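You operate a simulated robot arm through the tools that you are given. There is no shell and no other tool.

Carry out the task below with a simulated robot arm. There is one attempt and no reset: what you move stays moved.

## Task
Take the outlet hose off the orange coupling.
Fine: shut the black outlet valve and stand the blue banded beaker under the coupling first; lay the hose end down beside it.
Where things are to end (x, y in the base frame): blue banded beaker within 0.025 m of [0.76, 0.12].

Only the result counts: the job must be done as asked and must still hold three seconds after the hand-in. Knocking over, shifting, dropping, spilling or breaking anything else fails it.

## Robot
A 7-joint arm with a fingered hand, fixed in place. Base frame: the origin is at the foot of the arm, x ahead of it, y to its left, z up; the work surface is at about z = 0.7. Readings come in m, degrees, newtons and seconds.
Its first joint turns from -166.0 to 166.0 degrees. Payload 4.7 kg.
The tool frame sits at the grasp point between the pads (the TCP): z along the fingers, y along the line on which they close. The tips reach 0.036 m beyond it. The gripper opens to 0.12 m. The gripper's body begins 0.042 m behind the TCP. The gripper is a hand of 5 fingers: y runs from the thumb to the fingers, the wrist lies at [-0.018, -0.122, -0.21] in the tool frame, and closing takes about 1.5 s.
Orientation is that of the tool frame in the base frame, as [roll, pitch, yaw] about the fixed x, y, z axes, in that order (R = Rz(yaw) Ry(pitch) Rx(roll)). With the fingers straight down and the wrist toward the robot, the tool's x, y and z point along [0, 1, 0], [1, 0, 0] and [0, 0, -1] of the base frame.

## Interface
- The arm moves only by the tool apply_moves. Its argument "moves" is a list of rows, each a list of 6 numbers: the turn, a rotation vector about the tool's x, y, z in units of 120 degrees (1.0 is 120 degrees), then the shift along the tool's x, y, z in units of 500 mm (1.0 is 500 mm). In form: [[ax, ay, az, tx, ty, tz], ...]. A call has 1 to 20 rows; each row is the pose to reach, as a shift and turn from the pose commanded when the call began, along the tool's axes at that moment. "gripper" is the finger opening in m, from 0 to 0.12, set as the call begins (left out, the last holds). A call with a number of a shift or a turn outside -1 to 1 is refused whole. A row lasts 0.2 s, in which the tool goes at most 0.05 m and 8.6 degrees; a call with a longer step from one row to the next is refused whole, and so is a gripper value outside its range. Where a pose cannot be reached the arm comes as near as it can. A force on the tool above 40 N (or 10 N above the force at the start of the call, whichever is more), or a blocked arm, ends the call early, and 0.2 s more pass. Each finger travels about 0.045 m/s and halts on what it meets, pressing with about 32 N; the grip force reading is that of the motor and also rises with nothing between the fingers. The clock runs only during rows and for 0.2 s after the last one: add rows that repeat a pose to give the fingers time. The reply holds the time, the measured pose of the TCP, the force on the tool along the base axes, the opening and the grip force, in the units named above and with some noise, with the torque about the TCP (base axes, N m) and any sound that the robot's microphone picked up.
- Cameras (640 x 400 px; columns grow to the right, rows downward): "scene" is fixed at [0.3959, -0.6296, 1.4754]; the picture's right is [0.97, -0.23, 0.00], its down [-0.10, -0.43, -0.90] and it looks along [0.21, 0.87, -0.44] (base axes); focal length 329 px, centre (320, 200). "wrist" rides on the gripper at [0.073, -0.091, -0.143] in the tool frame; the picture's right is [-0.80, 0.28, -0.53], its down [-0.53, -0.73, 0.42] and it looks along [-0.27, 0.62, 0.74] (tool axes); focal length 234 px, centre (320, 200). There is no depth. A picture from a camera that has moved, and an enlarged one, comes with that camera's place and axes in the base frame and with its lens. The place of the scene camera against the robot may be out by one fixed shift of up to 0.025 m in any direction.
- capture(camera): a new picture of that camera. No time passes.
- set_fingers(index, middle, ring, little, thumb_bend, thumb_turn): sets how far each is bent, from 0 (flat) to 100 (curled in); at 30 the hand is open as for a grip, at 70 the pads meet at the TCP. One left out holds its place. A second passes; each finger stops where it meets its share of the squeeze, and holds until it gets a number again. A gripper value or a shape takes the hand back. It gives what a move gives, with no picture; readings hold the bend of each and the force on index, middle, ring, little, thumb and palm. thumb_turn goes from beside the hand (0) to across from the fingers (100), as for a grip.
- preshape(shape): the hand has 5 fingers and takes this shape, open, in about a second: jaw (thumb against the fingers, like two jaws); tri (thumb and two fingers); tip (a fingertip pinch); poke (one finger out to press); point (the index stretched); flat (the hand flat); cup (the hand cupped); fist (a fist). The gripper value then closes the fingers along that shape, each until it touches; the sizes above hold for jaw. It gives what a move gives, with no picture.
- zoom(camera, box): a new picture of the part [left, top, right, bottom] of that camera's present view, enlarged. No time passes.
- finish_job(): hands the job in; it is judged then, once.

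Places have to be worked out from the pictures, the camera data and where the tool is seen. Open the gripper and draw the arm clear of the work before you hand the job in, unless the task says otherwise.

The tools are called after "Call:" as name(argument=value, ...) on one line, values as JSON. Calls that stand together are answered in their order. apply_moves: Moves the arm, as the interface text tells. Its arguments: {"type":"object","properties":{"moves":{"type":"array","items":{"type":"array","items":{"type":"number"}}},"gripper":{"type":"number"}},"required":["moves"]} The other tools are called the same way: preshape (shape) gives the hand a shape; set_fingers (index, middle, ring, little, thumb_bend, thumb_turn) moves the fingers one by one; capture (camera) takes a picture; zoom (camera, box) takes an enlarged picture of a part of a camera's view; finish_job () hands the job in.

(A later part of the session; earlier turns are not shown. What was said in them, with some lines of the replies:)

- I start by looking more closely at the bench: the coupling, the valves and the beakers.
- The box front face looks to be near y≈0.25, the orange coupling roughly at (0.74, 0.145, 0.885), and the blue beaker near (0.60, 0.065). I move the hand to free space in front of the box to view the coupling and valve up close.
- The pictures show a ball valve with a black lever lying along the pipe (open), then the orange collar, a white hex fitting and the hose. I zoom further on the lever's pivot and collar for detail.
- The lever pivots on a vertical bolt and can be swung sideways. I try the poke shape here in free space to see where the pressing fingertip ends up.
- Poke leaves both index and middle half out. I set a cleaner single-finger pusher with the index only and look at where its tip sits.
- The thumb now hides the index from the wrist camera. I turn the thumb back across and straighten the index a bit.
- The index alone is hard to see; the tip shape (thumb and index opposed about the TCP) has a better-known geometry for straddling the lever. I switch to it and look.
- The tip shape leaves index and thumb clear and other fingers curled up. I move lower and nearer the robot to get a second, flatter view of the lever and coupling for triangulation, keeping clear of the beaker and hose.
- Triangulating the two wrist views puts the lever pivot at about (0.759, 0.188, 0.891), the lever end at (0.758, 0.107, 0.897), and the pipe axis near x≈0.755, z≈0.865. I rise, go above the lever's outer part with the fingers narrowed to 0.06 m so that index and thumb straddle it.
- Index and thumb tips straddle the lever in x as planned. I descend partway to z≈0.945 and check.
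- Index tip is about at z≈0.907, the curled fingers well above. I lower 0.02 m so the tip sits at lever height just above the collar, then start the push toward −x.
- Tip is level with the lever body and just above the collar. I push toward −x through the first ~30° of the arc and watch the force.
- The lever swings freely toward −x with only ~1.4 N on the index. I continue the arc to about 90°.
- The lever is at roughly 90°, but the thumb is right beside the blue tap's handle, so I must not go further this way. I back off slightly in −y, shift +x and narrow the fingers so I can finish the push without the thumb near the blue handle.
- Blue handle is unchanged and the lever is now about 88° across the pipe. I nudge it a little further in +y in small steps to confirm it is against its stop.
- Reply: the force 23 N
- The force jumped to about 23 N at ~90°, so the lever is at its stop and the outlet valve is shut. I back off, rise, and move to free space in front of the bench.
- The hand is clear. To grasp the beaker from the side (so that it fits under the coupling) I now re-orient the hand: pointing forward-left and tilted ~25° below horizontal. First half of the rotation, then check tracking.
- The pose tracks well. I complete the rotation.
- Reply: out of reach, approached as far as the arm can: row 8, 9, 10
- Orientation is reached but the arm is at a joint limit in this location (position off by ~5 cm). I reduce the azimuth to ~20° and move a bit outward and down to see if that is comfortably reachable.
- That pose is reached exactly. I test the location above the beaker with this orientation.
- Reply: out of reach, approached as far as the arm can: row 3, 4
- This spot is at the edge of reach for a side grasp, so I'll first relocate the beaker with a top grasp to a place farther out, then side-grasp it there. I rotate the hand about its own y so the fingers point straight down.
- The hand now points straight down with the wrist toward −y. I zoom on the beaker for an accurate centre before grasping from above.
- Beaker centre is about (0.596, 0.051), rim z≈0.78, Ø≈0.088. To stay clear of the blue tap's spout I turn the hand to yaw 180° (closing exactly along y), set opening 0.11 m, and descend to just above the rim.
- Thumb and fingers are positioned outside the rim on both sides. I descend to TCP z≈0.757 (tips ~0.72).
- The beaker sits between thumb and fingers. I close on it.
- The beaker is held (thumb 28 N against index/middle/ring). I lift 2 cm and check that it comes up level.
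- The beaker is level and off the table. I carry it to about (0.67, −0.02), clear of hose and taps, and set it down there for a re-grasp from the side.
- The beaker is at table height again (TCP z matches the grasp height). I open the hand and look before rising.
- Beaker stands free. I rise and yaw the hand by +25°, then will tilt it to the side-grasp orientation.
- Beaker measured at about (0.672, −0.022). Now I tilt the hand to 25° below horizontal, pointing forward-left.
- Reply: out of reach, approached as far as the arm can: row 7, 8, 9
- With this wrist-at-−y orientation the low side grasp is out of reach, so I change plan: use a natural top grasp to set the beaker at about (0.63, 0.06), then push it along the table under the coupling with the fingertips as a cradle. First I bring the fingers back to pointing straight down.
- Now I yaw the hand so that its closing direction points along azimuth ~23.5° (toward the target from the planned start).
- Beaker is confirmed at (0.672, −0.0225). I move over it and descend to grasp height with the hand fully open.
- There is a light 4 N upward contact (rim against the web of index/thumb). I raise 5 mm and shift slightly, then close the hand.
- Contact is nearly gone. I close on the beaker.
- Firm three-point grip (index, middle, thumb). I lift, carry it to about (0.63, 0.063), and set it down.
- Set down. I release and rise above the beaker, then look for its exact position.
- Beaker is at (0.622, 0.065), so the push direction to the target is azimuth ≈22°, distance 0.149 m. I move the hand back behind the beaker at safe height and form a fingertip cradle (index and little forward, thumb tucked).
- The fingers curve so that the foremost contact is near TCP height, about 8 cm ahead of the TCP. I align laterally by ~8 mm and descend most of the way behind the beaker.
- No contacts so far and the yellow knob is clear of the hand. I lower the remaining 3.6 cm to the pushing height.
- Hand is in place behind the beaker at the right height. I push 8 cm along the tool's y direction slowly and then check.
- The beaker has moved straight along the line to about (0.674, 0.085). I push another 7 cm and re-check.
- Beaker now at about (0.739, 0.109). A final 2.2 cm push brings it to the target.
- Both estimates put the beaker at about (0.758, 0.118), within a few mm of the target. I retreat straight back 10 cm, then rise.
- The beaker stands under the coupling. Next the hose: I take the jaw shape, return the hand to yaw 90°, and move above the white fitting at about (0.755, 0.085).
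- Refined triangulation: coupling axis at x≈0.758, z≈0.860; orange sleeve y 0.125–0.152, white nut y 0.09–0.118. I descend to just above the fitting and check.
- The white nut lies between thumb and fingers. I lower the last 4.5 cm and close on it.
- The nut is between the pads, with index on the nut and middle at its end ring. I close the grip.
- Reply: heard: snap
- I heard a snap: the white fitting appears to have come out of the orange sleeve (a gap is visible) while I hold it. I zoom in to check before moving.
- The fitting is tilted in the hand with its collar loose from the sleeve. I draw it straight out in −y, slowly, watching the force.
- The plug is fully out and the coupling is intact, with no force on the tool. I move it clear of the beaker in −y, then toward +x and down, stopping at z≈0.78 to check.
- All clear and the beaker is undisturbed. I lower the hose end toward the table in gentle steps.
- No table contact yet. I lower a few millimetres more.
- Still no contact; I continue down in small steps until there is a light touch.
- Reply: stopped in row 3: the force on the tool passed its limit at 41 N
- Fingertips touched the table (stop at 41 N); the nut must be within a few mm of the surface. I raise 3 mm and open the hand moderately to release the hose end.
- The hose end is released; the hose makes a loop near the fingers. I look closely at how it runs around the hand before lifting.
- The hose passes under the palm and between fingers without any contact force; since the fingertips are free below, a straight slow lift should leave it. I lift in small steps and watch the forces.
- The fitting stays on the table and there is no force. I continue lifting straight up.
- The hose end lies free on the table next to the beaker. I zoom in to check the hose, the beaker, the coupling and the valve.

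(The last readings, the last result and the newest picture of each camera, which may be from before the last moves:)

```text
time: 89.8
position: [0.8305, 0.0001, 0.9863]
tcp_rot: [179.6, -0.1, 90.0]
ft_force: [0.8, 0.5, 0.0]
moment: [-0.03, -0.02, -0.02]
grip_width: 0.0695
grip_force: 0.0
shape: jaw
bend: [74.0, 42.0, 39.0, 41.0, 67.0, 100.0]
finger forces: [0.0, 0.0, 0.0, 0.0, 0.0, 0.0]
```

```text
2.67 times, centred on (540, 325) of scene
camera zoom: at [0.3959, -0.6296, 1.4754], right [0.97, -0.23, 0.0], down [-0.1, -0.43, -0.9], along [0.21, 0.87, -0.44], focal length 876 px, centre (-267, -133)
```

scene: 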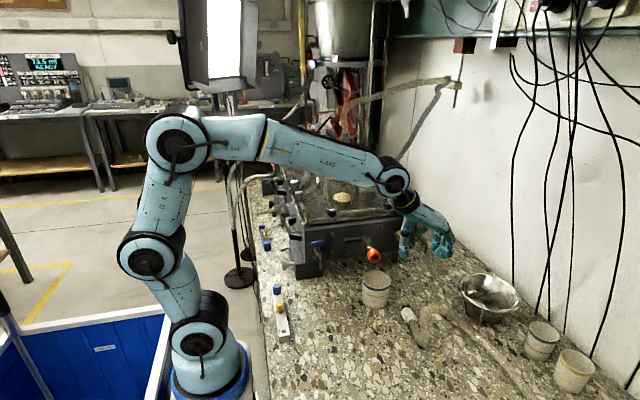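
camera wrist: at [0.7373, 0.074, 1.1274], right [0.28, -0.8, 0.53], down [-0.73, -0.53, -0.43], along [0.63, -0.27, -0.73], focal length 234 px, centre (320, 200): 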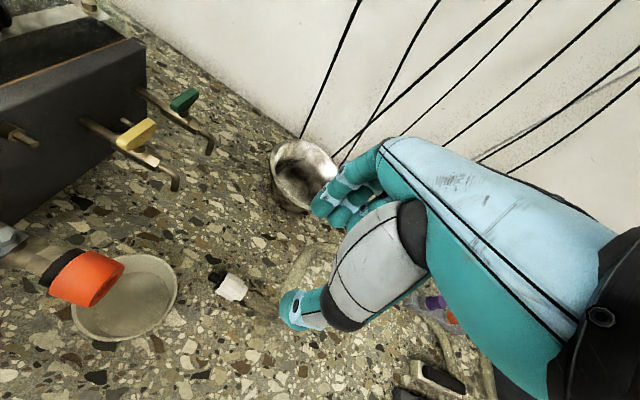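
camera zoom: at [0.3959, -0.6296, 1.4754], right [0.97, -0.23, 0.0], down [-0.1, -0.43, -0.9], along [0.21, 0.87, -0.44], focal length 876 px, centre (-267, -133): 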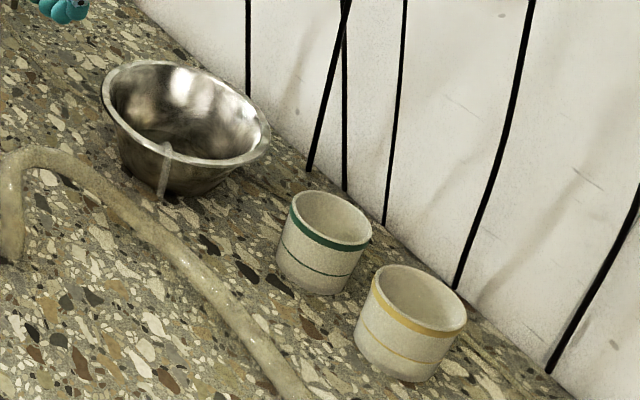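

Beaker measured at (0.76, 0.12), fitting on the table at about (0.83, 0.012), lever across the pipe, all other items unmoved. I open the hand and draw the arm up and back, clear of the work.

Call:
apply_moves(moves=[[0, 0, 0, 0, 0, -0.08], [0, 0, 0, 0, 0, -0.16], [0, 0, 0, 0, 0, -0.24], [0, 0, 0, 0, 0, -0.32], [0, 0, 0, -0.02, -0.08, -0.36], [0, 0, 0, -0.04, -0.16, -0.36], [0, 0, 0, -0.06, -0.24, -0.36], [0, 0, 0, -0.08, -0.32, -0.36], [0, 0, 0, -0.1, -0.4, -0.36], [0, 0, 0, -0.1, -0.46, -0.36], [0, 0, 0, -0.1, -0.46, -0.36]], gripper=0.12)

Call:
capture(camera="scene")

Call:
zoom(camera="scene", box=[340, 220, 500, 350])

Call:
capture(camera="wrist")

```text
time: 92.2
position: [0.6003, -0.0495, 1.1651]
tcp_rot: [179.6, 0.0, 90.0]
ft_force: [-0.5, -0.5, 0.0]
moment: [0.03, -0.02, 0.0]
grip_width: 0.1197
grip_force: 0.0
shape: jaw
bend: [30.0, 30.0, 30.0, 30.0, 30.0, 98.0]
finger forces: [0.0, 0.1, 0.1, 0.0, 0.1, 0.0]
```

```text
taken
```

scene: 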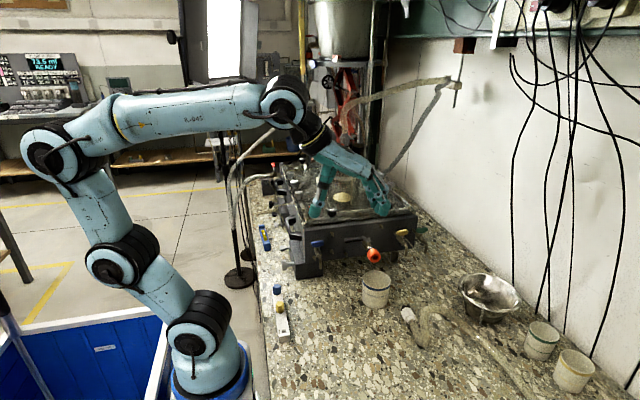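

```text
3.08 times, centred on (420, 285) of scene
camera zoom: at [0.3959, -0.6296, 1.4754], right [0.97, -0.23, 0.0], down [-0.1, -0.43, -0.9], along [0.21, 0.87, -0.44], focal length 1011 px, centre (12, -62)
```

zoom: 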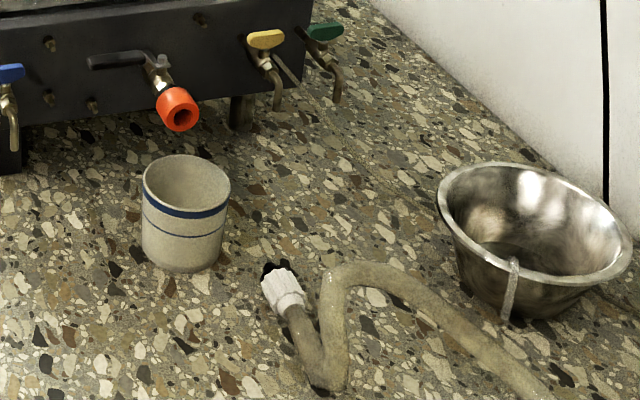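

```text
taken
camera wrist: at [0.5067, 0.024, 1.3064], right [0.28, -0.8, 0.53], down [-0.73, -0.53, -0.43], along [0.63, -0.27, -0.73], focal length 234 px, centre (320, 200)
```

wrist: 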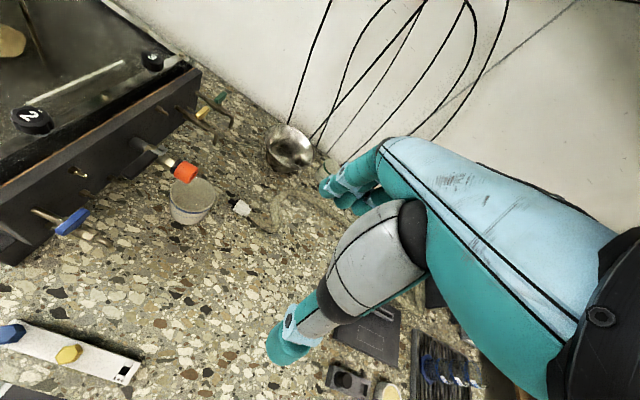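

Everything is stable: the valve lever is across the pipe (shut), the blue banded beaker stands under the coupling, the hose end lies beside it, and the hand is open and clear. I hand the job in.

Call:
finish_job()

```text
The job is handed in.
```

The outlet hose is off the orange coupling and the job is handed in. No verdict has come back, so the details below are from my own readings.

- **Valve:** I turned the black lever 90° until it hit its stop, so it now lies across the pipe. I did this before moving the beaker or the hose.
- **Beaker:** The blue banded beaker stands under the coupling at about (0.76, 0.12), within roughly 0.01 m of the target. I carried it part of the way and pushed it the last 0.14 m along the table, because the hand could not reach in beside it that low.
- **Hose:** The white fitting came out with a snap as I closed the hand on it, before I had pulled. I found no damage to the coupling or the fitting. The end now lies on the table beside the beaker, at about (0.83, 0.01), and the hose has a sharp fold just behind it.
- **Everything else:** The other taps, the metal bowl and the two other beakers look unmoved in the last pictures. The hand is open and the arm is clear of the work.

While laying the hose down I pressed the fingertips onto the table a little too hard, about 41 N, and the arm stopped itself. I saw no effect from that.
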